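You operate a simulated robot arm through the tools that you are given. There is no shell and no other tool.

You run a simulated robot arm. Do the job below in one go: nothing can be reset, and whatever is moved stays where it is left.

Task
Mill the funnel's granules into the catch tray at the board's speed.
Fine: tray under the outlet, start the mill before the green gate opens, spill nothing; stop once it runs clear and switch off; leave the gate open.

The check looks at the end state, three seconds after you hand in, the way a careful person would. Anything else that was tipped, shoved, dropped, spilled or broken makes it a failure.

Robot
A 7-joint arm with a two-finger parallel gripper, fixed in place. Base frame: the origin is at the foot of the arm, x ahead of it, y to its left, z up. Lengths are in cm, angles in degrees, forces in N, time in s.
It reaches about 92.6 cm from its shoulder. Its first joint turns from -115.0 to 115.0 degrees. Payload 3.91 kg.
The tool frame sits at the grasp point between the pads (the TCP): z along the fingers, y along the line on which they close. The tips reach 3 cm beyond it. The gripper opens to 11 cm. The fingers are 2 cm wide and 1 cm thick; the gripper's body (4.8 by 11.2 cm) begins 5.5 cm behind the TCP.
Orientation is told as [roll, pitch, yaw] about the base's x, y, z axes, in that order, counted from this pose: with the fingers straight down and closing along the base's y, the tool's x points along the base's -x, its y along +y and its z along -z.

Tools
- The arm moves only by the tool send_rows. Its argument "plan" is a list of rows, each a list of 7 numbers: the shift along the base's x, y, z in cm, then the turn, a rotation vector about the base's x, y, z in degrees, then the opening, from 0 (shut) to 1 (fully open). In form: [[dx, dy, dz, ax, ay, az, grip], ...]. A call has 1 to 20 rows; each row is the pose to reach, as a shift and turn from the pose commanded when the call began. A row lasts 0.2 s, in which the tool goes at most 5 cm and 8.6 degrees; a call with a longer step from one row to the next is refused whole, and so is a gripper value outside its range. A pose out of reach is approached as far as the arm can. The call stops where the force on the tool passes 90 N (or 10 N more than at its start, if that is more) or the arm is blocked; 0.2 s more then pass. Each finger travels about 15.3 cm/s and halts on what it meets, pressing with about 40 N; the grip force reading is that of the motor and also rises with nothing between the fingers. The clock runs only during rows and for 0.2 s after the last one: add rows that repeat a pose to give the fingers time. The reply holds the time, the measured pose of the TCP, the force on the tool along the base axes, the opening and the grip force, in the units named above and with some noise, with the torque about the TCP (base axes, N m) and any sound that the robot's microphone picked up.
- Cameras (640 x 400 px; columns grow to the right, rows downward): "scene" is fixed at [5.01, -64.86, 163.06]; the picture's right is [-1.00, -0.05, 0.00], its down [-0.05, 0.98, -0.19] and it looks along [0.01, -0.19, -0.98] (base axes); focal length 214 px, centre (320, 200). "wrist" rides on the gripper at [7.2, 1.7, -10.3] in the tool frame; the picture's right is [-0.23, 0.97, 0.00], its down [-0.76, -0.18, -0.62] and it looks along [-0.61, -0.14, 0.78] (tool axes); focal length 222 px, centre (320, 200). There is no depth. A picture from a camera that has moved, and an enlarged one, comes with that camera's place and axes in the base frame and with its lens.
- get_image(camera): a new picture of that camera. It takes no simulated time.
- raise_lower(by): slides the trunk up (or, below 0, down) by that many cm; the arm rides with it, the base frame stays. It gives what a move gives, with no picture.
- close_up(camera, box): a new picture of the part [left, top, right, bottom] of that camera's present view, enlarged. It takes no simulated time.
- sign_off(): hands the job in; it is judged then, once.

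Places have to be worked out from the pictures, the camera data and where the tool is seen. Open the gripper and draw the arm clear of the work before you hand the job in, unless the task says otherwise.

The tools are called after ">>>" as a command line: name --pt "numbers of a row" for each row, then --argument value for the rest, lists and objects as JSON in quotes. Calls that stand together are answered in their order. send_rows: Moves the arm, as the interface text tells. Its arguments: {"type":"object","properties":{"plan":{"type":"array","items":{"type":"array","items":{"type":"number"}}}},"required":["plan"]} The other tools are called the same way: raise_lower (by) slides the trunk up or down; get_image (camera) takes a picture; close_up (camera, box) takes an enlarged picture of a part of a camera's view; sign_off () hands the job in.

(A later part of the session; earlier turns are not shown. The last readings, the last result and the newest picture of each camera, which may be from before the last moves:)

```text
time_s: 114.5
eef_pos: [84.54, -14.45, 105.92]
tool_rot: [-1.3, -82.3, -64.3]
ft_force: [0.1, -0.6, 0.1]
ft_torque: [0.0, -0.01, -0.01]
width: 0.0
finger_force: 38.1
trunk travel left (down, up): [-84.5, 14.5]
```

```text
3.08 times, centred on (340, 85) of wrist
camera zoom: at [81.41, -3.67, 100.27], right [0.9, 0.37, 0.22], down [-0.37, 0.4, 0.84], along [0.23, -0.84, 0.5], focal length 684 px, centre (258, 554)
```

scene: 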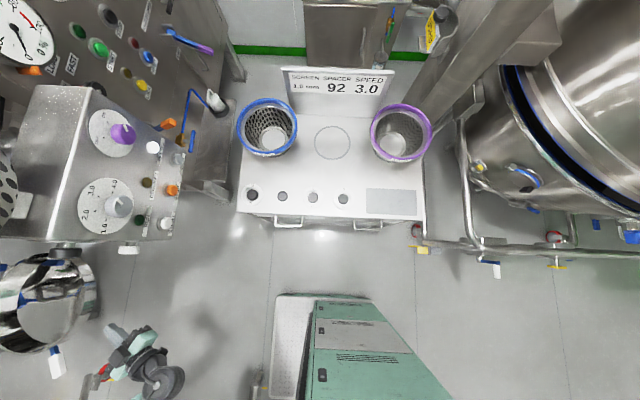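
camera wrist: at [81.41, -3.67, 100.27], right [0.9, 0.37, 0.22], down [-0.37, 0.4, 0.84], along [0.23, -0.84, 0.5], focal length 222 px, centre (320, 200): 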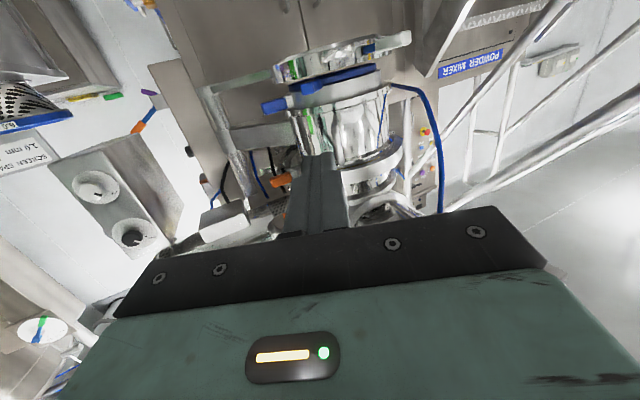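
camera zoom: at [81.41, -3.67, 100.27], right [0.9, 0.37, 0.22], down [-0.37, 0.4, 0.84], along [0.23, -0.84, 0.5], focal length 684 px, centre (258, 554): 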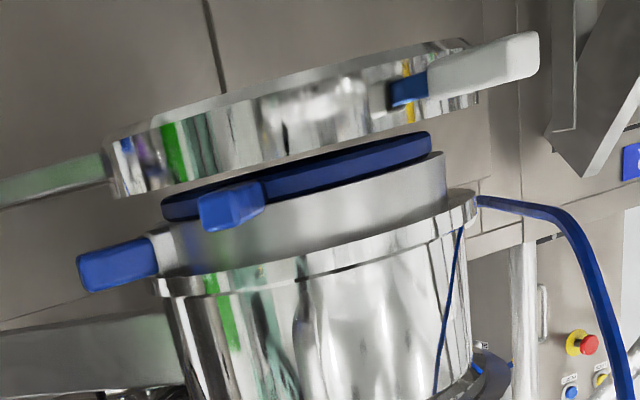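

From this side the tray is centred within about 1 cm of the chamber axis. I'll take a second view from the -x side to check the other direction.

>>> send_rows --pt "-4 -1 0 0 0 6 0" --pt "-8 -2 0 0 0 12 0" --pt "-12 -4 0 0 0 18 0" --pt "-16 -6 0 0 0 24 0" --pt "-20 -9 0 0 0 30 0" --pt "-24 -12 0 0 0 36 0" --pt "-27 -15.5 0 0 0 42 0" --pt "-29 -19 0 0 0 48 0"

>>> get_image --camera "wrist"

```text
time_s: 116.3
eef_pos: [55.45, -34.01, 105.45]
tool_rot: [0.0, -82.4, -17.3]
ft_force: [-0.9, -1.5, -1.5]
ft_torque: [0.04, -0.1, 0.13]
width: 0.0
finger_force: 38.0
out of reach, approached as far as the arm can: row 6, 7, 8
trunk travel left (down, up): [-84.5, 14.5]
```

```text
taken
camera wrist: at [45.23, -29.08, 99.76], right [0.32, 0.92, 0.23], down [-0.55, -0.02, 0.84], along [0.77, -0.39, 0.5], focal length 222 px, centre (320, 200)
```

wrist: 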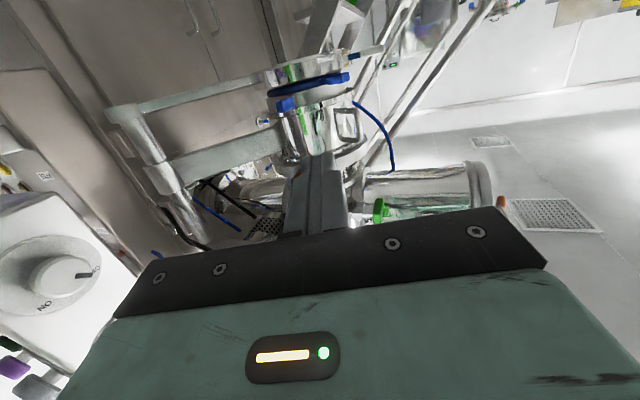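

>>> close_up --camera "wrist" --box '[240, 40, 400, 170]'

```text
3.08 times, centred on (320, 105) of wrist
camera zoom: at [45.23, -29.08, 99.76], right [0.32, 0.92, 0.23], down [-0.55, -0.02, 0.84], along [0.77, -0.39, 0.5], focal length 684 px, centre (320, 492)
```

zoom: 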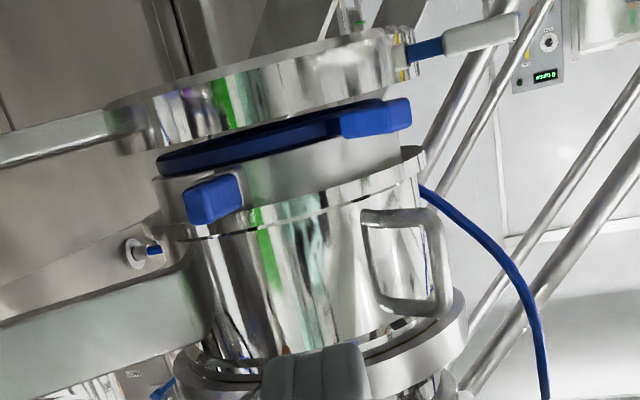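

Both views agree: the tray (wider than the outlet ring) is centred under the outlet against its stop. Now for START: I'll head to the panel's front with fingers at pitch about -45.

>>> send_rows --pt "-3 -1 2 0 0 6 0" --pt "-6 -2 4 0 0 12 0" --pt "-9 -3 6 0 0 17.3 0"

>>> send_rows --pt "-3 -2 1 0 8 0 0" --pt "-6 -4 2 0 16 0 0" --pt "-9 -6 2 0 24 0 0" --pt "-12 -8 2 0 32 0 0" --pt "-15 -11 2 0 37 0 0" --pt "-18 -14 2 0 37 0 0" --pt "-20 -18 2 0 37 0 0" --pt "-21 -22 2 0 37 0 0" --pt "-21 -26 2 0 37 0 0" --pt "-21 -30 2 0 37 0 0"

>>> get_image --camera "wrist"

>>> get_image --camera "scene"

```text
time_s: 116.8
eef_pos: [56.69, -33.46, 116.53]
tool_rot: [136.4, -72.3, -143.3]
ft_force: [0.3, -0.5, 0.3]
ft_torque: [-0.01, -0.02, -0.02]
width: 0.01
finger_force: 37.6
out of reach, approached as far as the arm can: row 1, 2
trunk travel left (down, up): [-84.5, 14.5]
stopped in row 2: the arm was blocked; the commanded pose is now the measured one
```

```text
time_s: 117.3
eef_pos: [55.68, -37.21, 123.35]
tool_rot: [135.2, -66.3, -141.2]
ft_force: [0.2, 0.2, -0.2]
ft_torque: [0.0, 0.0, -0.03]
width: 0.0
finger_force: 37.6
out of reach, approached as far as the arm can: row 1, 2
trunk travel left (down, up): [-84.5, 14.5]
stopped in row 2: the arm was blocked; the commanded pose is now the measured one
```

```text
taken
camera wrist: at [48.32, -32.4, 114.28], right [-0.01, 0.87, 0.48], down [-0.84, -0.27, 0.47], along [0.54, -0.4, 0.74], focal length 222 px, centre (320, 200)
```

wrist: 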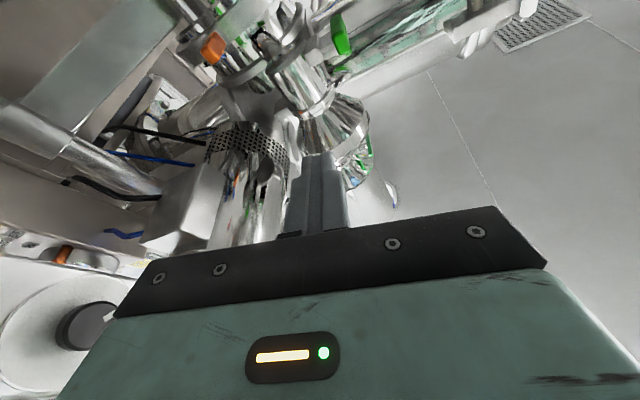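

```text
taken
```

scene: 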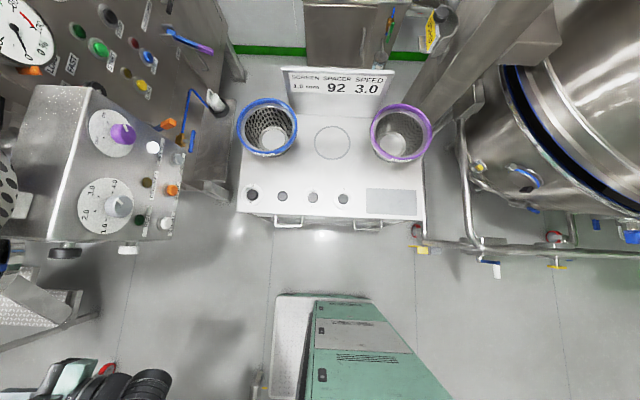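

The IK drifted near an inner limit (fingers now pointing a bit up, rolled 17°). I'll undo the roll and pitch while moving slightly outward, in free space.

>>> send_rows --pt "2 0 0 -5.5 0.9 -1.7 0" --pt "4 0 0 -11 1.8 -3.4 0" --pt "6 0 0 -16.6 2.6 -5 0"

>>> send_rows --pt "0 0 0 1.2 7.9 0 0" --pt "0 0 0 2.4 15.8 0 0" --pt "0 0 0 3.6 23.7 0 0" --pt "0 0 0 4.9 31.6 0 0" --pt "0 0 0 6.1 39.5 0 0"

>>> get_image --camera "wrist"

```text
time_s: 118.2
eef_pos: [61.72, -37.3, 123.25]
tool_rot: [-178.6, -73.4, 169.9]
ft_force: [-0.5, -1.0, 0.3]
ft_torque: [0.0, 0.0, 0.01]
width: 0.01
finger_force: 37.8
trunk travel left (down, up): [-84.5, 14.5]
```

```text
time_s: 119.1
eef_pos: [61.27, -37.14, 134.35]
tool_rot: [138.9, -84.7, -146.7]
ft_force: [0.6, 0.6, -0.2]
ft_torque: [0.03, 0.0, -0.06]
width: 0.0
finger_force: 38.5
trunk travel left (down, up): [-84.5, 14.5]
stopped in row 4: the arm was blocked; the commanded pose is now the measured one
```

```text
taken
camera wrist: at [51.87, -33.64, 126.71], right [0.11, 0.95, 0.28], down [-0.7, -0.13, 0.7], along [0.71, -0.28, 0.65], focal length 222 px, centre (320, 200)
```

wrist: 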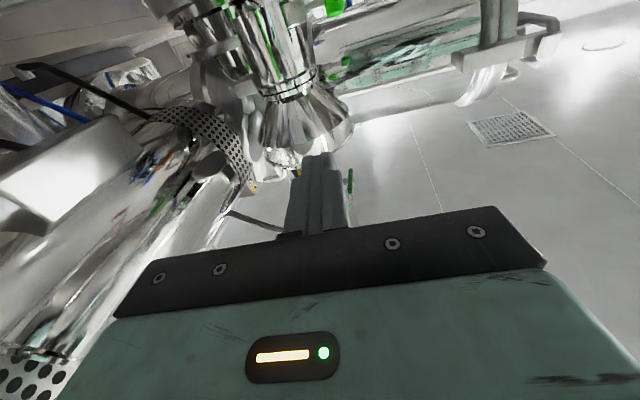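

Something in the arm folds too tightly here. I'll return to the earlier known-good region (lower, yaw about -29) before re-pitching.

>>> send_rows --pt "0.5 0.5 -4 0 1.2 -3 0" --pt "1 1 -8 0 2.4 -6 0" --pt "1.5 1.5 -12 0 3.6 -9 0" --pt "2 2 -16 0 4.8 -12 0" --pt "2 2.5 -20 0 6 -15 0" --pt "2 3 -24 0 7.2 -18 0" --pt "2 3.5 -28 0 8.4 -21 0"

>>> get_image --camera "scene"

```text
time_s: 120.7
eef_pos: [62.92, -33.51, 106.33]
tool_rot: [11.4, -85.9, -40.6]
ft_force: [0.1, 0.5, 0.2]
ft_torque: [0.01, 0.0, 0.03]
width: 0.0
finger_force: 38.2
out of reach, approached as far as the arm can: row 3
trunk travel left (down, up): [-84.5, 14.5]
```

```text
taken
```

scene: 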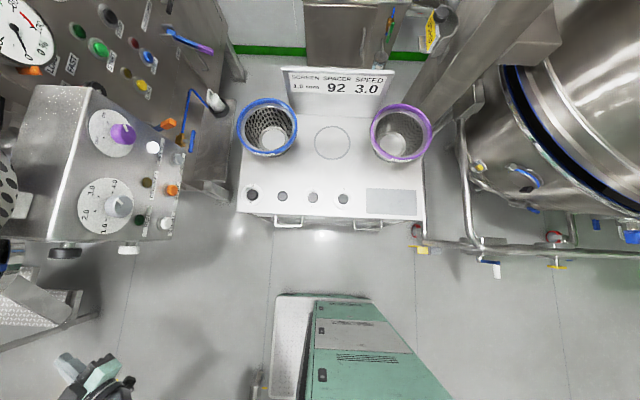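

Back in the good region. Reversing the earlier sequence: pitch back to about -45 while moving toward +y.

>>> send_rows --pt "0 3 0 3.6 6.5 0 0" --pt "0 6 0 7.2 13 0 0" --pt "0 9 0 10.8 19.5 0 0" --pt "0 11 0 14.4 26 0 0" --pt "0 13 0 18 32.5 0 0" --pt "0 13 0 20 36 0 0"

>>> get_image --camera "wrist"

```text
time_s: 122.1
eef_pos: [63.16, -20.63, 106.35]
tool_rot: [0.8, -44.8, -30.1]
ft_force: [0.4, 0.0, 0.4]
ft_torque: [0.0, 0.05, -0.04]
width: 0.01
finger_force: 37.8
out of reach, approached as far as the arm can: row 3, 4
trunk travel left (down, up): [-84.5, 14.5]
```

```text
taken
camera wrist: at [53.12, -13.14, 108.78], right [0.62, 0.77, 0.17], down [0.0, -0.21, 0.98], along [0.78, -0.61, -0.13], focal length 222 px, centre (320, 200)
```

wrist: 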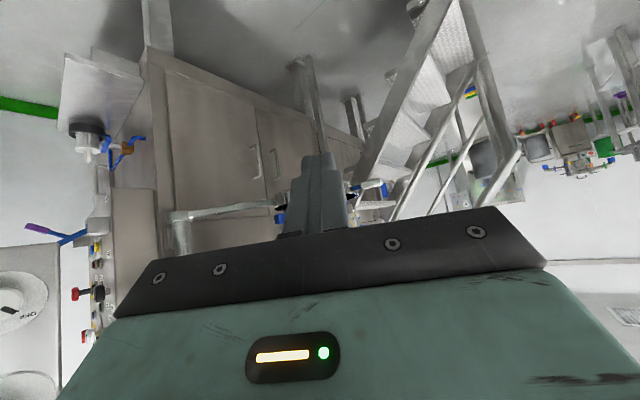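

Good. Now bring the fingers to straight down.

>>> send_rows --pt "-0.5 -2 1.5 3.8 6.5 0 0" --pt "-1 -4 3 7.5 13 0 0" --pt "-1.5 -6 4.5 11.2 19.5 0 0" --pt "-2 -8 6 15 26 0 0" --pt "-2.5 -10 7.5 18.7 32.4 0 0" --pt "-3 -12 9 22.4 38.8 0 0"

>>> send_rows --pt "-4 -1.5 2 0 0 4 0" --pt "-8 -3 4 0 0 8 0" --pt "-12 -4.5 6 0 0 12 0" --pt "-16 -6 8 0 0 16 0" --pt "-20 -8 10 0 0 20 0" --pt "-24 -11 10 0 0 24 0" --pt "-27 -14.5 10 0 0 28 0" --pt "-30 -18 10 0 0 30 0" --pt "-33 -22 10 0 0 30 0" --pt "-35 -26 10 0 0 30 0" --pt "-35 -30 10 0 0 30 0" --pt "-35 -34 10 0 0 30 0"

>>> get_image --camera "wrist"

>>> get_image --camera "scene"

```text
time_s: 123.5
eef_pos: [60.16, -32.54, 115.61]
tool_rot: [0.7, 0.0, -30.1]
ft_force: [-0.4, -0.6, -0.3]
ft_torque: [0.02, -0.01, -0.02]
width: 0.0
finger_force: 37.4
trunk travel left (down, up): [-84.5, 14.5]
```

```text
time_s: 126.1
eef_pos: [25.17, -66.86, 125.67]
tool_rot: [0.6, -0.1, -0.2]
ft_force: [-0.4, 0.6, 0.6]
ft_torque: [-0.07, -0.01, 0.02]
width: 0.0
finger_force: 38.1
trunk travel left (down, up): [-84.5, 14.5]
```

```text
taken
camera wrist: at [17.89, -65.27, 136.09], right [0.23, 0.97, 0.01], down [0.76, -0.19, 0.62], along [0.61, -0.14, -0.78], focal length 222 px, centre (320, 200)
```

wrist: 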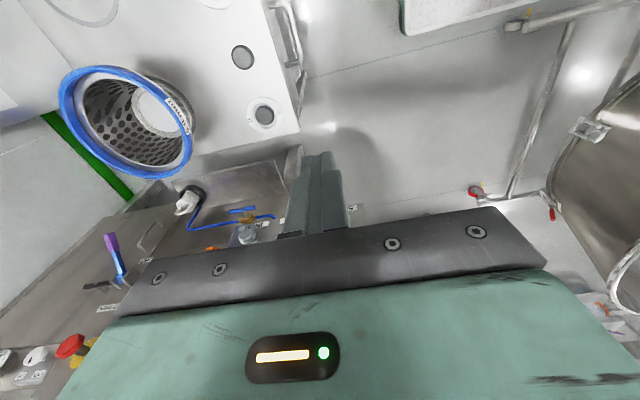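

```text
taken
```

scene: 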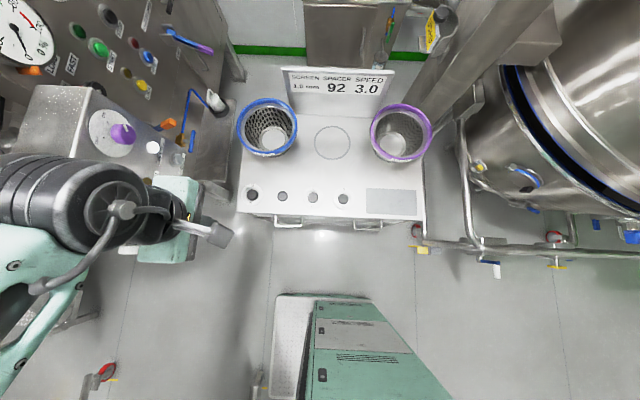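

The hand is at (25, -67, 126), fingers down. I'll lower the trunk 13 cm, then pitch the closed fingers to -45 in front of START.

>>> raise_lower --by -13

>>> send_rows --pt "0 0 0 0 -8 0 0" --pt "0 0 0 0 -16 0 0" --pt "0 -0.2 0 0 -24 0 0" --pt "0 -0.4 -0.5 0 -32 0 0" --pt "0 -0.6 -1 0 -40 0 0" --pt "0 -0.7 -1.9 0 -45 0 0"

>>> get_image --camera "wrist"

>>> get_image --camera "scene"

```text
time_s: 127.7
eef_pos: [25.14, -67.0, 112.62]
tool_rot: [0.6, -0.1, -0.3]
ft_force: [0.4, 0.2, 0.3]
ft_torque: [-0.05, -0.03, 0.01]
width: 0.0
finger_force: 37.6
trunk travel left (down, up): [-71.5, 27.5]
```

```text
time_s: 129.1
eef_pos: [25.25, -67.55, 110.72]
tool_rot: [0.7, -45.2, -0.4]
ft_force: [0.7, 0.0, 0.0]
ft_torque: [-0.02, 0.02, 0.02]
width: 0.0
finger_force: 37.6
trunk travel left (down, up): [-71.5, 27.5]
```

```text
taken
camera wrist: at [12.84, -65.93, 112.95], right [0.16, 0.97, 0.17], down [0.1, -0.19, 0.98], along [0.98, -0.14, -0.12], focal length 222 px, centre (320, 200)
```

wrist: 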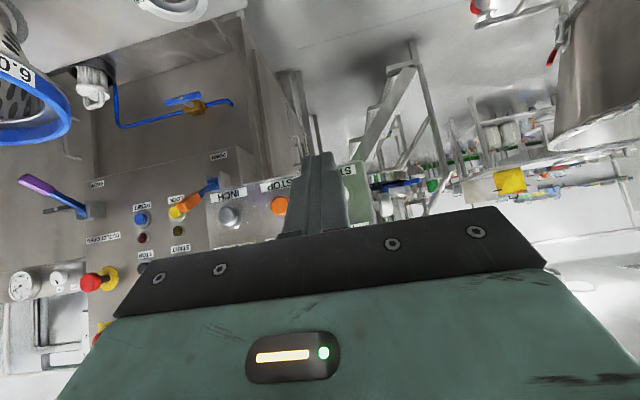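

```text
taken
```

scene: 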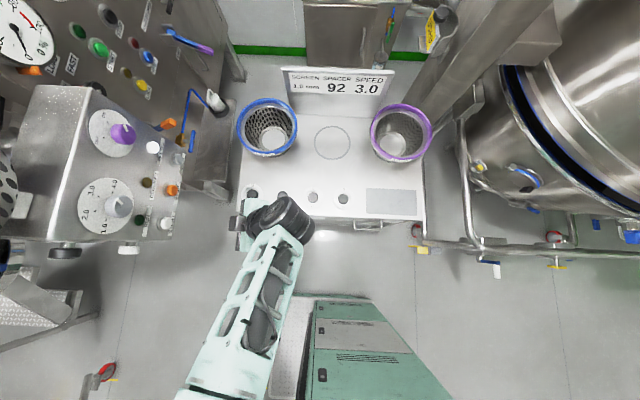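

The hand is in line with START. I advance to just short of it.

>>> send_rows --pt "4 0 0 0 0 0 0" --pt "8 0 0 0 0 0 0" --pt "11 0 0 0 0 0 0" --pt "13.5 0 0 0 0 0 0" --pt "13.5 0 0 0 0 0 0"

>>> close_up --camera "scene" --box '[100, 170, 240, 270]'

>>> close_up --camera "wrist" --box '[220, 120, 420, 240]'

```text
time_s: 130.3
eef_pos: [38.6, -67.52, 111.01]
tool_rot: [0.8, -45.1, -0.3]
ft_force: [0.0, 0.3, -0.5]
ft_torque: [-0.02, -0.02, 0.0]
width: 0.0
finger_force: 37.4
trunk travel left (down, up): [-71.5, 27.5]
```

```text
4.00 times, centred on (170, 220) of scene
camera zoom: at [5.01, -64.86, 163.06], right [-1.0, -0.05, 0.0], down [-0.05, 0.98, -0.19], along [0.01, -0.19, -0.98], focal length 858 px, centre (920, 120)
```

zoom: 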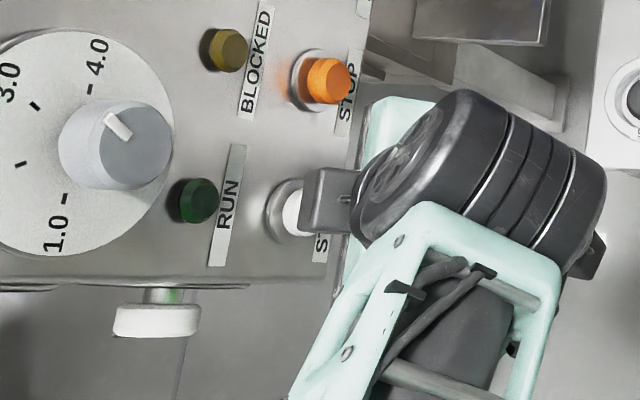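

```text
3.20 times, centred on (320, 180) of wrist
camera zoom: at [26.1, -66.0, 113.26], right [0.16, 0.97, 0.17], down [0.1, -0.19, 0.98], along [0.98, -0.14, -0.12], focal length 711 px, centre (320, 264)
```

zoom: 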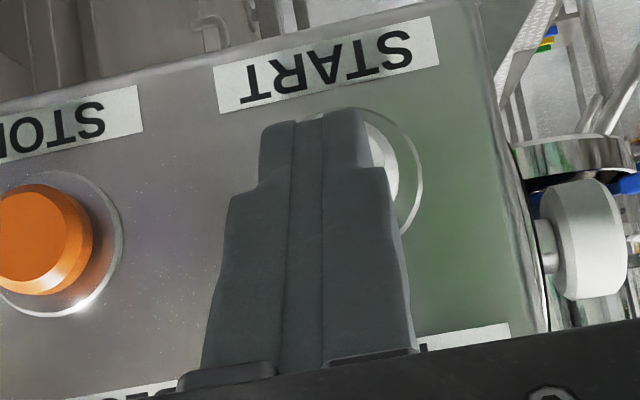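

The tip covers START (centre maybe 0.4 cm to +y). I press in with small steps, then back off.

>>> send_rows --pt "1.2 0.3 -0.4 0 0 0 0" --pt "1.8 0.3 -0.4 0 0 0 0" --pt "2.2 0.3 -0.4 0 0 0 0" --pt "2.5 0.3 -0.4 0 0 0 0" --pt "2.8 0.3 -0.4 0 0 0 0"

>>> close_up --camera "scene" --box '[100, 120, 240, 270]'

```text
time_s: 131.5
eef_pos: [41.22, -67.35, 110.39]
tool_rot: [0.7, -45.0, -0.5]
ft_force: [-19.7, 4.9, 5.4]
ft_torque: [0.05, 0.14, 0.14]
width: 0.02
finger_force: 37.5
trunk travel left (down, up): [-71.5, 27.5]
heard: click
```

```text
2.67 times, centred on (170, 195) of scene
camera zoom: at [5.01, -64.86, 163.06], right [-1.0, -0.05, 0.0], down [-0.05, 0.98, -0.19], along [0.01, -0.19, -0.98], focal length 572 px, centre (720, 213)
```

zoom: 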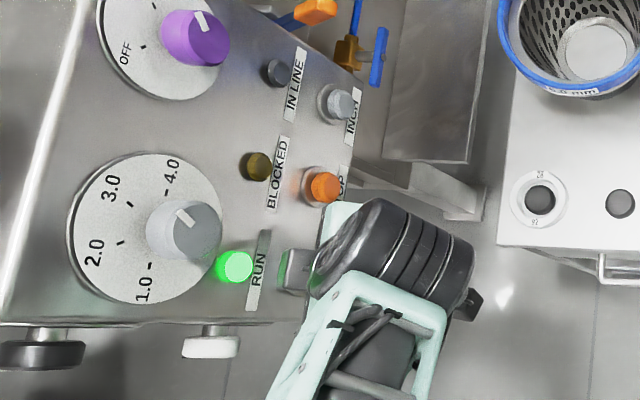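

RUN is lit and a click was heard. The IN LINE lamp appears off now; I'll back off and look again.

>>> send_rows --pt "-2 0 0 0 0 0 0" --pt "-5 0 0 0 0 0 0" --pt "-9 0 0 0 0 0 0" --pt "-13 0 1 0 0 0 0" --pt "-17 0 2 0 0 0 0"

>>> close_up --camera "scene" --box '[60, 80, 240, 270]'

>>> get_image --camera "wrist"

```text
time_s: 132.7
eef_pos: [24.51, -67.04, 112.29]
tool_rot: [0.9, -45.1, -0.3]
ft_force: [1.1, -0.5, -0.1]
ft_torque: [-0.02, 0.02, -0.04]
width: 0.0
finger_force: 37.4
trunk travel left (down, up): [-71.5, 27.5]
```

```text
2.11 times, centred on (150, 175) of scene
camera zoom: at [5.01, -64.86, 163.06], right [-1.0, -0.05, 0.0], down [-0.05, 0.98, -0.19], along [0.01, -0.19, -0.98], focal length 452 px, centre (678, 253)
```

zoom: 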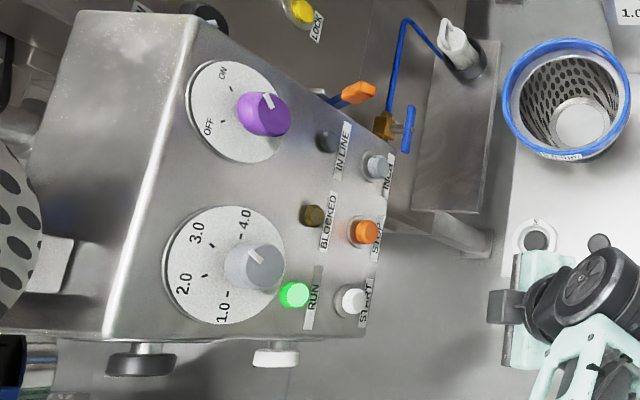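

```text
taken
camera wrist: at [12.01, -65.44, 114.58], right [0.15, 0.97, 0.17], down [0.1, -0.19, 0.98], along [0.98, -0.13, -0.12], focal length 222 px, centre (320, 200)
```

wrist: 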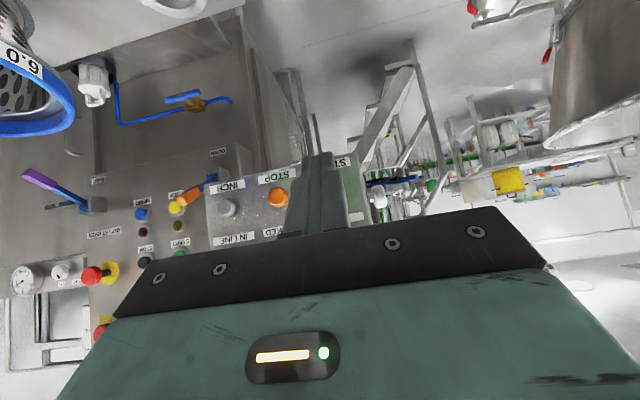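

RUN is lit at speed ≈3.0 (IN LINE seems to be just a rotor-position lamp used with INCH). Next the green gate: I retrace the safe route toward it, raising the trunk first.

>>> send_rows --pt "0 0 0 0 8 0 0" --pt "0 0 0.5 0 16 0 0" --pt "0 0.2 0.5 0 24 0 0" --pt "0 0.2 0.5 0 32 0 0" --pt "0.5 0.2 0.5 0 40 0 0" --pt "0.7 0.2 0.4 0 45 0 0"

>>> raise_lower --by 13

>>> send_rows --pt "0 4 0 0 0 0 0" --pt "0 8 0 0 0 0 0" --pt "2 12 0 0 0 0 0" --pt "5 16 0 0 0 -2 0" --pt "8 19.5 0 0 0 -6 0" --pt "11 23 0 0 0 -10 0" --pt "15 26 0 0 0 -14 0" --pt "19 28 -2 0 0 -18 0" --pt "23 29.5 -4 0 0 -22 0" --pt "27 31 -6 0 0 -26 0" --pt "31 32.5 -8 0 0 -30 0" --pt "35 34 -10 0 0 -30 0"

```text
time_s: 134.1
eef_pos: [25.18, -67.17, 112.65]
tool_rot: [0.6, -0.1, -0.3]
ft_force: [-0.9, -0.6, 0.7]
ft_torque: [0.0, -0.02, 0.0]
width: 0.0
finger_force: 37.4
trunk travel left (down, up): [-71.5, 27.5]
```

```text
time_s: 135.7
eef_pos: [25.27, -67.03, 125.57]
tool_rot: [0.6, -0.1, -0.1]
ft_force: [-0.3, 0.4, -0.1]
ft_torque: [-0.01, -0.02, -0.03]
width: 0.0
finger_force: 37.4
trunk travel left (down, up): [-84.5, 14.5]
```

```text
time_s: 138.3
eef_pos: [60.03, -33.06, 116.11]
tool_rot: [0.6, -0.1, -30.3]
ft_force: [-1.4, -0.1, 0.2]
ft_torque: [0.02, -0.02, -0.05]
width: 0.01
finger_force: 37.5
trunk travel left (down, up): [-84.5, 14.5]
```

>>> send_rows --pt "0.5 2 -1 -3.8 -6.5 0 0" --pt "1 4 -2 -7.5 -13 0 0" --pt "1.5 6 -3 -11.2 -19.5 0 0" --pt "2 8 -4 -15 -26 0 0" --pt "2.5 10 -5 -18.7 -32.4 0 0" --pt "3 12.5 -6 -22.4 -38.8 0 0"

>>> send_rows --pt "2 1 1 0 0 -7 0" --pt "4 2 2 0 0 -14 0" --pt "6 3 3 0 0 -21 0" --pt "8 4 4 0 0 -28 0" --pt "10 5 5 0 0 -35 0" --pt "12 6 6 0 0 -42 0" --pt "13 7 6 0 0 -48 0"

>>> get_image --camera "wrist"

```text
time_s: 139.7
eef_pos: [62.99, -20.88, 109.81]
tool_rot: [0.9, -45.0, -30.3]
ft_force: [0.0, -0.2, 0.5]
ft_torque: [0.01, -0.01, 0.01]
width: 0.03
finger_force: 37.7
trunk travel left (down, up): [-84.5, 14.5]
```

```text
time_s: 141.3
eef_pos: [76.03, -13.69, 115.81]
tool_rot: [0.7, -44.9, -78.4]
ft_force: [0.2, -0.6, -0.3]
ft_torque: [0.03, -0.02, 0.0]
width: 0.01
finger_force: 38.1
trunk travel left (down, up): [-84.5, 14.5]
```

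```text
taken
camera wrist: at [75.08, -1.09, 118.12], right [0.98, 0.05, 0.17], down [-0.16, -0.14, 0.98], along [0.07, -0.99, -0.13], focal length 222 px, centre (320, 200)
```

wrist: 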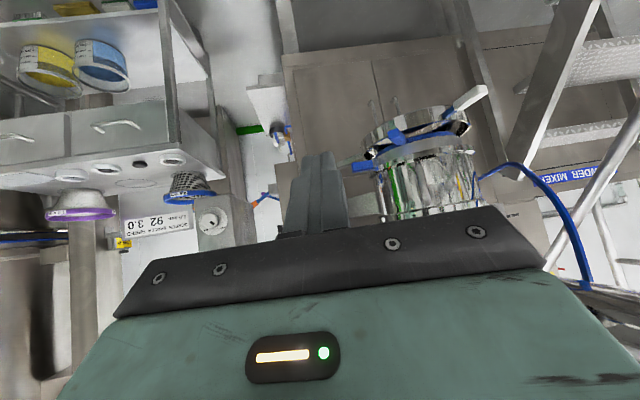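

The tray is visible under the mill; zoom to double-check, then pitch up to see the gate.

>>> close_up --camera "wrist" --box '[330, 70, 510, 215]'

>>> send_rows --pt "0 0 0 -7.8 -1.6 0 0" --pt "0 0 0 -15.7 -3.2 0 0" --pt "0 0 0 -23.5 -4.8 0 0" --pt "0 0 0 -31.4 -6.4 0 0" --pt "0 0 0 -36 -7.3 0 0"

>>> get_image --camera "wrist"

>>> close_up --camera "wrist" --box '[290, 80, 450, 210]'

```text
2.76 times, centred on (420, 142) of wrist
camera zoom: at [75.08, -1.09, 118.12], right [0.98, 0.05, 0.17], down [-0.16, -0.14, 0.98], along [0.07, -0.99, -0.13], focal length 613 px, centre (44, 359)
```

zoom: 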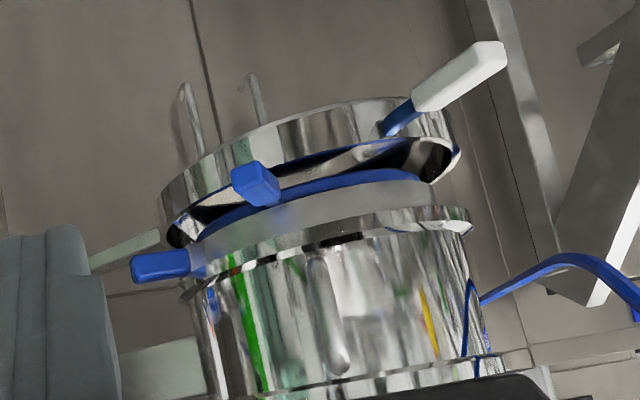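

```text
time_s: 142.5
eef_pos: [76.24, -13.55, 115.7]
tool_rot: [-0.1, -81.7, -77.5]
ft_force: [-0.4, 0.3, 0.1]
ft_torque: [-0.01, 0.0, -0.01]
width: 0.0
finger_force: 37.7
trunk travel left (down, up): [-84.5, 14.5]
```

```text
taken
camera wrist: at [75.4, -2.3, 110.15], right [0.96, 0.18, 0.22], down [-0.28, 0.46, 0.84], along [0.05, -0.87, 0.49], focal length 222 px, centre (320, 200)
```

wrist: 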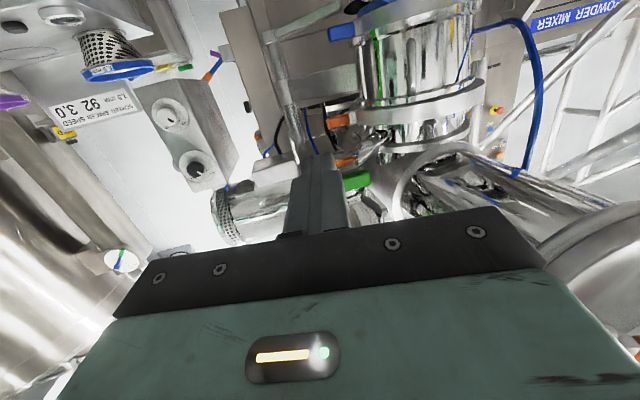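

```text
3.08 times, centred on (370, 145) of wrist
camera zoom: at [75.4, -2.3, 110.15], right [0.96, 0.18, 0.22], down [-0.28, 0.46, 0.84], along [0.05, -0.87, 0.49], focal length 684 px, centre (166, 369)
```

zoom: 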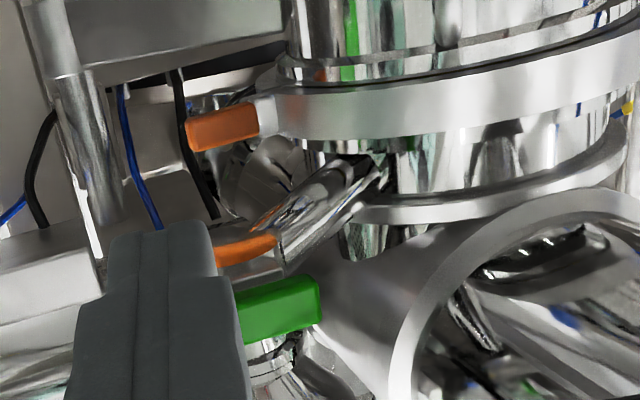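

Tray centred in x as well. To see how the gate moves, I'll raise the trunk and look at the handle from close above.

>>> raise_lower --by 13

>>> send_rows --pt "0 0 1 7.8 1.6 0 0" --pt "0 -1 2 15.7 3.2 0 0" --pt "0 -2 4 23.5 4.8 0 0" --pt "0 -4 6 31.4 6.4 0 0" --pt "0 -6 8 36 7.3 0 0" --pt "0 -8 9 36 7.3 0 0"

>>> get_image --camera "wrist"

>>> close_up --camera "wrist" --box '[300, 80, 500, 230]'

```text
time_s: 144.1
eef_pos: [76.17, -13.55, 128.78]
tool_rot: [-0.5, -81.6, -77.1]
ft_force: [0.0, -0.1, 0.0]
ft_torque: [-0.02, -0.02, 0.01]
width: 0.0
finger_force: 37.5
trunk travel left (down, up): [-97.5, 1.5]
```

```text
time_s: 145.5
eef_pos: [76.24, -21.85, 137.91]
tool_rot: [0.8, -44.8, -78.2]
ft_force: [-0.3, 0.6, -0.5]
ft_torque: [0.0, 0.0, 0.03]
width: 0.0
finger_force: 37.7
trunk travel left (down, up): [-97.5, 1.5]
```

```text
taken
camera wrist: at [75.2, -9.38, 140.19], right [0.98, 0.05, 0.17], down [-0.16, -0.14, 0.98], along [0.07, -0.99, -0.13], focal length 222 px, centre (320, 200)
```

wrist: 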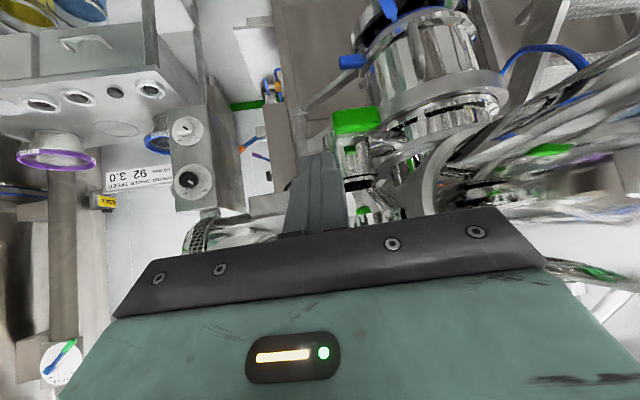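

```text
2.67 times, centred on (400, 155) of wrist
camera zoom: at [75.2, -9.38, 140.19], right [0.98, 0.05, 0.17], down [-0.16, -0.14, 0.98], along [0.07, -0.99, -0.13], focal length 592 px, centre (107, 320)
```

zoom: 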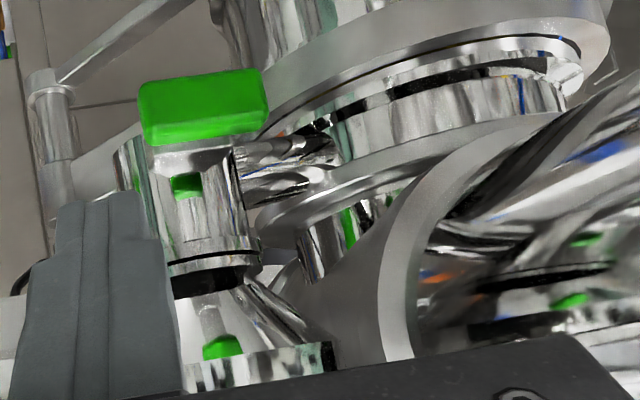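

The green handle is a bar about 6 cm wide (x 80.1–86.1, z≈127.4, front y≈-35) on a stem from the tube; it looks like a slide gate pulled toward +y. I'll back off, level the hand facing -y and open the gripper.

>>> send_rows --pt "1 2 -1.5 0 0 -4 0.3" --pt "2 4 -3 0 0 -8 0.6" --pt "3 6 -4.5 0 0 -12 0.8"

>>> send_rows --pt "1 0 -1 -8 0 0 0.8" --pt "2 0 -2.5 -16 0 0 0.8" --pt "3 0 -4 -24 0 0 0.8" --pt "3.8 0 -5.5 -32 0 0 0.8" --pt "3.8 0 -6 -39 0 0 0.8"

>>> get_image --camera "wrist"

```text
time_s: 146.3
eef_pos: [79.17, -15.7, 133.33]
tool_rot: [0.7, -44.9, -90.4]
ft_force: [-0.8, 0.1, 0.5]
ft_torque: [0.04, -0.02, -0.02]
width: 8.77
finger_force: 0.0
trunk travel left (down, up): [-97.5, 1.5]
```

```text
time_s: 147.5
eef_pos: [83.2, -15.62, 127.14]
tool_rot: [2.1, -84.0, -91.6]
ft_force: [-0.8, 0.0, -0.1]
ft_torque: [0.01, -0.03, 0.01]
width: 8.8
finger_force: 0.2
trunk travel left (down, up): [-97.5, 1.5]
```

```text
taken
camera wrist: at [84.71, -4.58, 121.09], right [0.97, -0.01, 0.23], down [-0.19, 0.54, 0.82], along [-0.14, -0.84, 0.52], focal length 222 px, centre (320, 200)
```

wrist: 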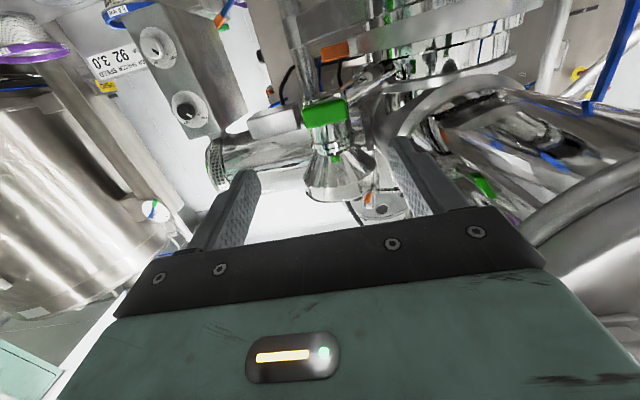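

Handle is centred between the fingers. Approaching in -y to just before it, then checking.

>>> send_rows --pt "0 -4 0.2 0 0 0 0.8" --pt "0 -8 0.2 0 0 0 0.8" --pt "0 -11 0.2 0 0 0 0.8" --pt "0 -14 0.2 0 0 0 0.8"

>>> get_image --camera "wrist"

>>> close_up --camera "wrist" --box '[230, 60, 430, 220]'

```text
time_s: 148.5
eef_pos: [83.08, -29.63, 127.17]
tool_rot: [2.0, -84.0, -91.6]
ft_force: [-0.6, 0.3, 0.0]
ft_torque: [0.0, -0.01, 0.01]
width: 8.79
finger_force: 0.1
trunk travel left (down, up): [-97.5, 1.5]
```

```text
taken
camera wrist: at [84.69, -18.62, 121.15], right [0.97, -0.01, 0.23], down [-0.19, 0.54, 0.82], along [-0.13, -0.84, 0.52], focal length 222 px, centre (320, 200)
```

wrist: 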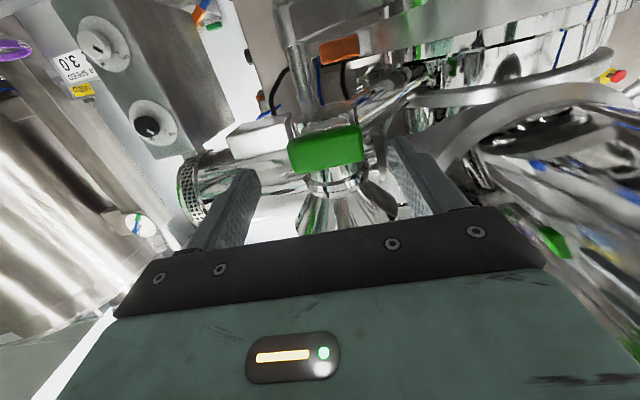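

```text
2.50 times, centred on (330, 140) of wrist
camera zoom: at [84.69, -18.62, 121.15], right [0.97, -0.01, 0.23], down [-0.19, 0.54, 0.82], along [-0.13, -0.84, 0.52], focal length 555 px, centre (295, 350)
```

zoom: 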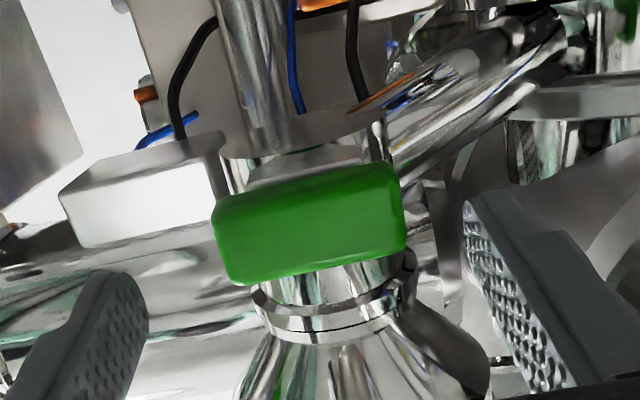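

A flat blade runs from the handle under the tube, so it is a slide gate. I move in the last 6 cm and close on the handle.

>>> send_rows --pt "0 -2 0.2 0 0 0 0.8" --pt "0 -4 0.3 0 0 0 0.8" --pt "0 -5.8 0.3 0 0 0 0.8" --pt "0 -5.8 0.3 0 0 0 0.8"

>>> get_image --camera "wrist"

```text
time_s: 149.5
eef_pos: [83.13, -35.66, 127.64]
tool_rot: [2.3, -83.8, -91.7]
ft_force: [-0.4, 0.6, 0.7]
ft_torque: [0.03, 0.01, 0.01]
width: 8.8
finger_force: 0.0
trunk travel left (down, up): [-97.5, 1.5]
```

```text
taken
camera wrist: at [84.74, -24.59, 121.64], right [0.97, -0.01, 0.23], down [-0.19, 0.54, 0.82], along [-0.14, -0.84, 0.52], focal length 222 px, centre (320, 200)
```

wrist: 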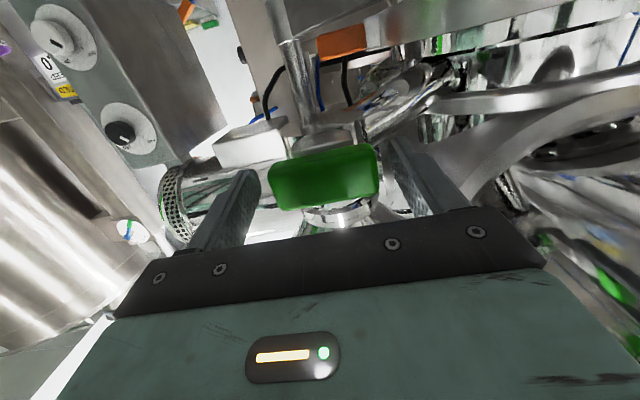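

Before opening, I check that RUN is still lit.

>>> close_up --camera "scene" --box '[60, 80, 240, 270]'

>>> send_rows --pt "0 0 0 0 0 0 0.5" --pt "0 0 0 0 0 0 0.45" --pt "0 0 0 0 0 0 0.45"

```text
2.11 times, centred on (150, 175) of scene
camera zoom: at [5.01, -64.86, 163.06], right [-1.0, -0.05, 0.0], down [-0.05, 0.98, -0.19], along [0.01, -0.19, -0.98], focal length 452 px, centre (678, 253)
```

zoom: 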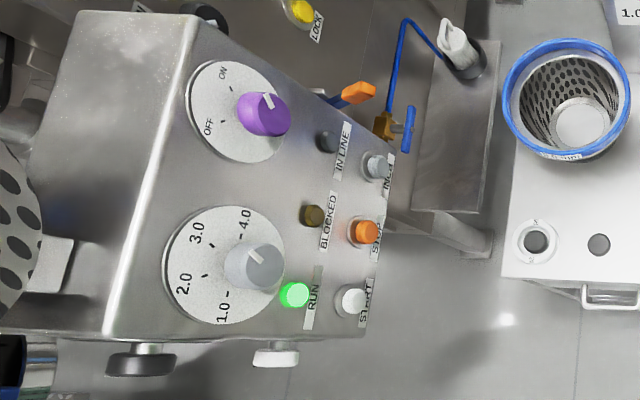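

```text
time_s: 150.3
eef_pos: [83.47, -35.67, 127.68]
tool_rot: [2.9, -83.9, -92.1]
ft_force: [31.6, -5.4, 5.3]
ft_torque: [0.78, 0.22, 0.09]
width: 6.01
finger_force: 45.2
trunk travel left (down, up): [-97.5, 1.5]
```

RUN is lit; the handle is gripped (6.0 cm). Pulling gently toward +y, easing the sideways load.

>>> send_rows --pt "0.3 0 0 0 0 0 0.45" --pt "0.3 0.5 0 0 0 0 0.45" --pt "0.3 1 0 0 0 0 0.45" --pt "0.3 1.5 0 0 0 0 0.45" --pt "0.3 2 0 0 0 0 0.45"

>>> close_up --camera "wrist" --box '[200, 60, 480, 240]'

```text
time_s: 151.5
eef_pos: [83.45, -33.31, 127.72]
tool_rot: [2.2, -84.1, -91.7]
ft_force: [25.5, -0.4, 11.2]
ft_torque: [-0.38, 0.57, -0.68]
width: 6.0
finger_force: 45.0
trunk travel left (down, up): [-97.5, 1.5]
```

```text
2.22 times, centred on (340, 150) of wrist
camera zoom: at [85.06, -22.4, 121.63], right [0.97, -0.01, 0.23], down [-0.19, 0.54, 0.82], along [-0.13, -0.84, 0.52], focal length 494 px, centre (276, 311)
```

zoom: 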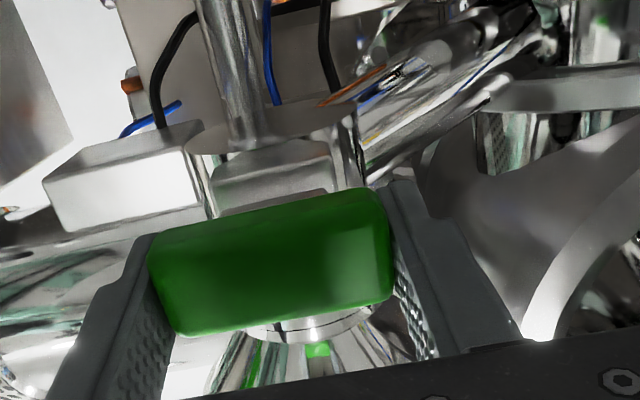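

It slides out freely (2.3 cm so far). Continuing to pull.

>>> send_rows --pt "0 1 0 0 0 0 0.45" --pt "0 2 0 0 0 0 0.45" --pt "0 3 0 0 0 0 0.45" --pt "0 4 0 0 0 0 0.45" --pt "0 5 0 0 0 0 0.45"

>>> close_up --camera "wrist" --box '[200, 20, 520, 240]'

```text
time_s: 152.7
eef_pos: [83.24, -28.38, 127.47]
tool_rot: [1.1, -83.8, -90.3]
ft_force: [25.1, -6.3, -0.8]
ft_torque: [0.01, 0.21, 0.46]
width: 6.21
finger_force: 12.7
trunk travel left (down, up): [-97.5, 1.5]
```

```text
1.82 times, centred on (360, 130) of wrist
camera zoom: at [84.87, -17.28, 121.49], right [0.97, -0.01, 0.23], down [-0.19, 0.53, 0.82], along [-0.13, -0.84, 0.52], focal length 404 px, centre (247, 327)
```

zoom: 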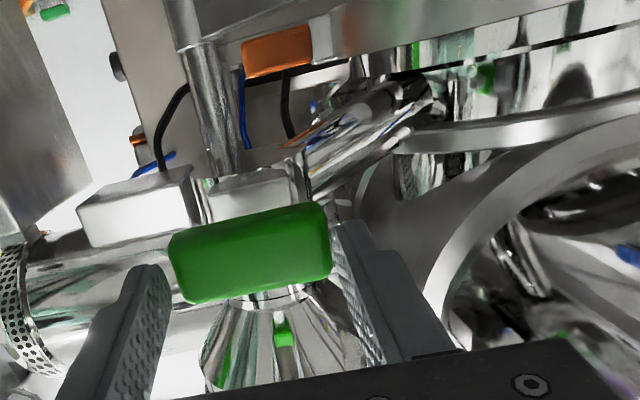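

The fingers slid toward the handle's front edge (width 6.2), so the slide may have reached its end after about 2.5–3 cm. I open the gripper and look.

>>> send_rows --pt "0 0 0 0 0 0 0.8" --pt "0 0 0 0 0 0 0.8"

>>> get_image --camera "wrist"

>>> close_up --camera "wrist" --box '[250, 60, 430, 220]'

```text
time_s: 153.3
eef_pos: [83.06, -28.44, 127.64]
tool_rot: [1.7, -83.8, -91.2]
ft_force: [-0.5, -0.6, 0.1]
ft_torque: [0.0, -0.02, 0.02]
width: 8.82
finger_force: 0.0
trunk travel left (down, up): [-97.5, 1.5]
```

```text
taken
camera wrist: at [84.67, -17.4, 121.61], right [0.97, -0.02, 0.23], down [-0.19, 0.54, 0.82], along [-0.14, -0.84, 0.52], focal length 222 px, centre (320, 200)
```

wrist: 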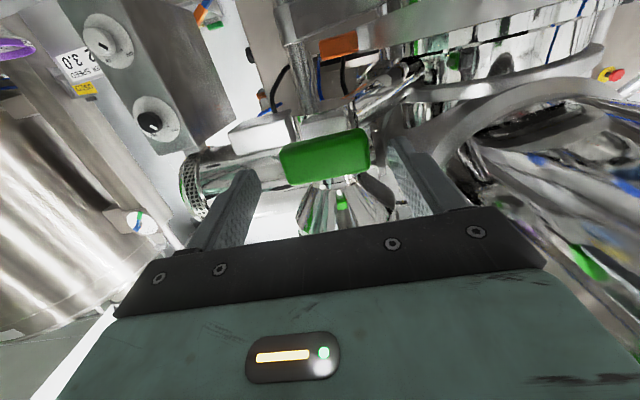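

```text
2.50 times, centred on (340, 140) of wrist
camera zoom: at [84.67, -17.4, 121.61], right [0.97, -0.02, 0.23], down [-0.19, 0.54, 0.82], along [-0.14, -0.84, 0.52], focal length 555 px, centre (270, 350)
```

zoom: 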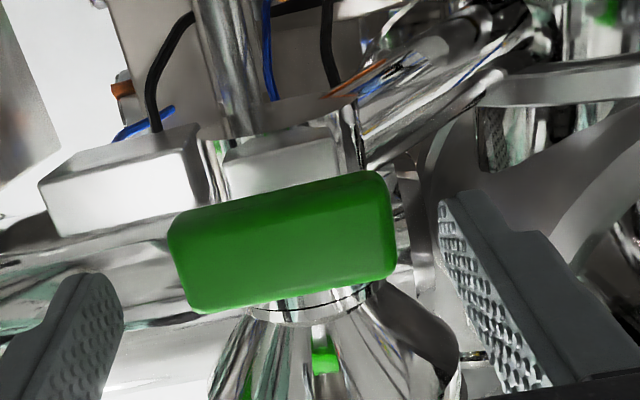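

The handle front moved from y≈-35 to about -31 (≈4 cm). I'll regrip deeper and pull again to see whether it is at its end stop.

>>> send_rows --pt "0.3 -2 0 0 0 0 0.8" --pt "0.3 -3.8 0 0 0 0 0.8" --pt "0.3 -3.8 0 0 0 0 0.45" --pt "0.3 -3.8 0 0 0 0 0.4" --pt "0.3 -3.8 0 0 0 0 0.4"

>>> send_rows --pt "0 0.4 0 0 0 0 0.4" --pt "0 0.8 0 0 0 0 0.4" --pt "0 1.2 0 0 0 0 0.4" --pt "0 1.6 0 0 0 0 0.4" --pt "0 2.0 0 0 0 0 0.4"

>>> get_image --camera "wrist"

```text
time_s: 154.5
eef_pos: [83.49, -32.22, 127.62]
tool_rot: [1.3, -83.8, -91.0]
ft_force: [-13.7, 1.1, -3.7]
ft_torque: [-0.25, 0.69, -1.42]
width: 5.99
finger_force: 45.2
trunk travel left (down, up): [-97.5, 1.5]
```

```text
time_s: 155.7
eef_pos: [83.57, -30.81, 127.72]
tool_rot: [2.9, -84.0, -92.5]
ft_force: [-11.2, -36.0, 0.9]
ft_torque: [-0.15, 0.94, -0.33]
width: 6.01
finger_force: 44.8
trunk travel left (down, up): [-97.5, 1.5]
```

```text
taken
camera wrist: at [85.14, -19.83, 121.76], right [0.97, -0.02, 0.23], down [-0.18, 0.54, 0.82], along [-0.14, -0.84, 0.52], focal length 222 px, centre (320, 200)
```

wrist: 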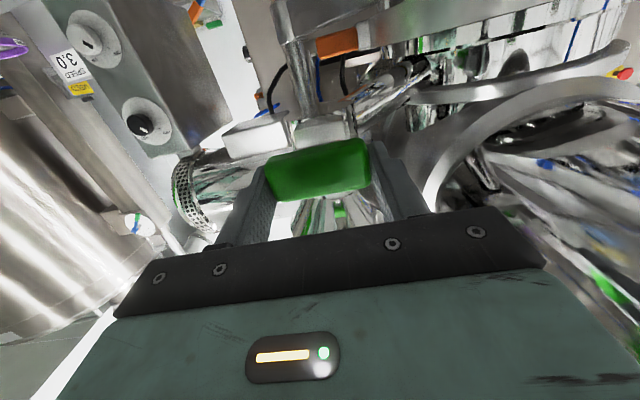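

It now resists with 36 N, so the gate is at its end stop: open. Releasing and backing off straight in +y.

>>> send_rows --pt "0 -0.5 0 0 0 0 0.45" --pt "0 -0.5 0 0 0 0 0.8" --pt "0 -0.5 0 0 0 0 0.85" --pt "0 3 0 0 0 0 0.85" --pt "0 7 0 0 0 0 0.85" --pt "0 11 0 0 0 0 0.85" --pt "0 14 0 0 0 0 0.85"

>>> get_image --camera "wrist"

>>> close_up --camera "wrist" --box '[240, 60, 440, 230]'

```text
time_s: 157.3
eef_pos: [83.61, -16.38, 127.62]
tool_rot: [2.2, -83.9, -91.9]
ft_force: [-0.4, 0.6, -0.5]
ft_torque: [-0.04, 0.01, 0.0]
width: 9.36
finger_force: 0.0
trunk travel left (down, up): [-97.5, 1.5]
```

```text
taken
camera wrist: at [85.27, -5.29, 121.68], right [0.97, -0.02, 0.23], down [-0.19, 0.54, 0.82], along [-0.14, -0.84, 0.52], focal length 222 px, centre (320, 200)
```

wrist: 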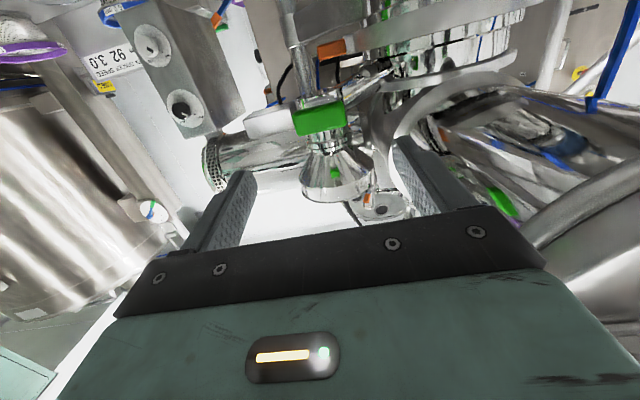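

```text
2.35 times, centred on (340, 145) of wrist
camera zoom: at [85.27, -5.29, 121.68], right [0.97, -0.02, 0.23], down [-0.19, 0.54, 0.82], along [-0.14, -0.84, 0.52], focal length 523 px, centre (273, 329)
```

zoom: 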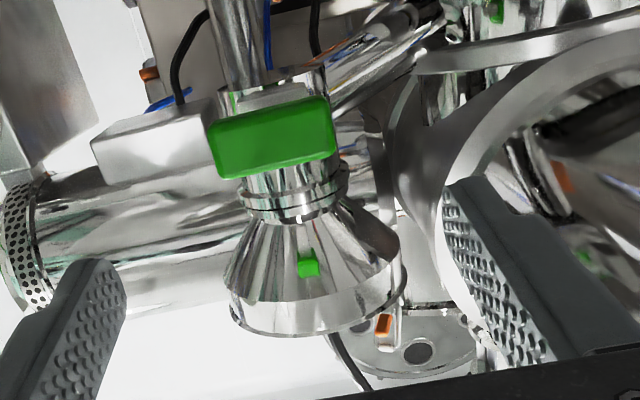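

The gate stands open. I'll rise and pitch down to look into the funnel and see whether the granules are running.

>>> send_rows --pt "-1 0 3 7.5 0 0 0.85" --pt "-2 0 6 15 0 0 0.85" --pt "-4 0 9 22.5 0 0 0.85" --pt "-6 0 12 30 0 0 0.85" --pt "-8 0 15 37.5 0 0 0.85" --pt "-10 0 18 45 0 4 0.85" --pt "-12 0 21 50 0 8 0.85"

>>> get_image --camera "wrist"

```text
time_s: 158.9
eef_pos: [71.65, -16.05, 148.78]
tool_rot: [4.7, -33.9, -85.3]
ft_force: [1.0, 0.2, -0.5]
ft_torque: [-0.03, 0.01, -0.01]
width: 9.35
finger_force: 0.1
trunk travel left (down, up): [-97.5, 1.5]
```

```text
taken
camera wrist: at [71.57, -4.27, 153.52], right [0.98, -0.06, 0.19], down [-0.2, -0.31, 0.93], along [0.0, -0.95, -0.32], focal length 222 px, centre (320, 200)
```

wrist: 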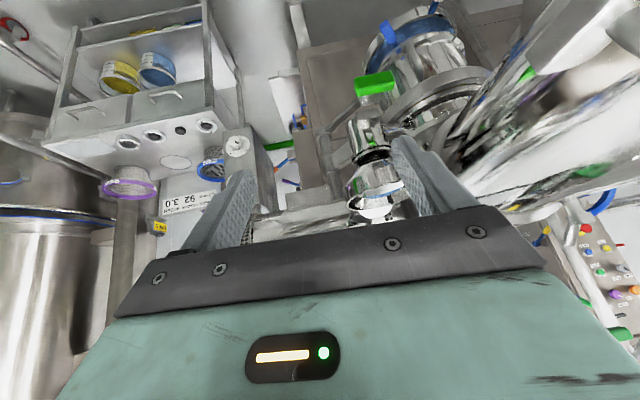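

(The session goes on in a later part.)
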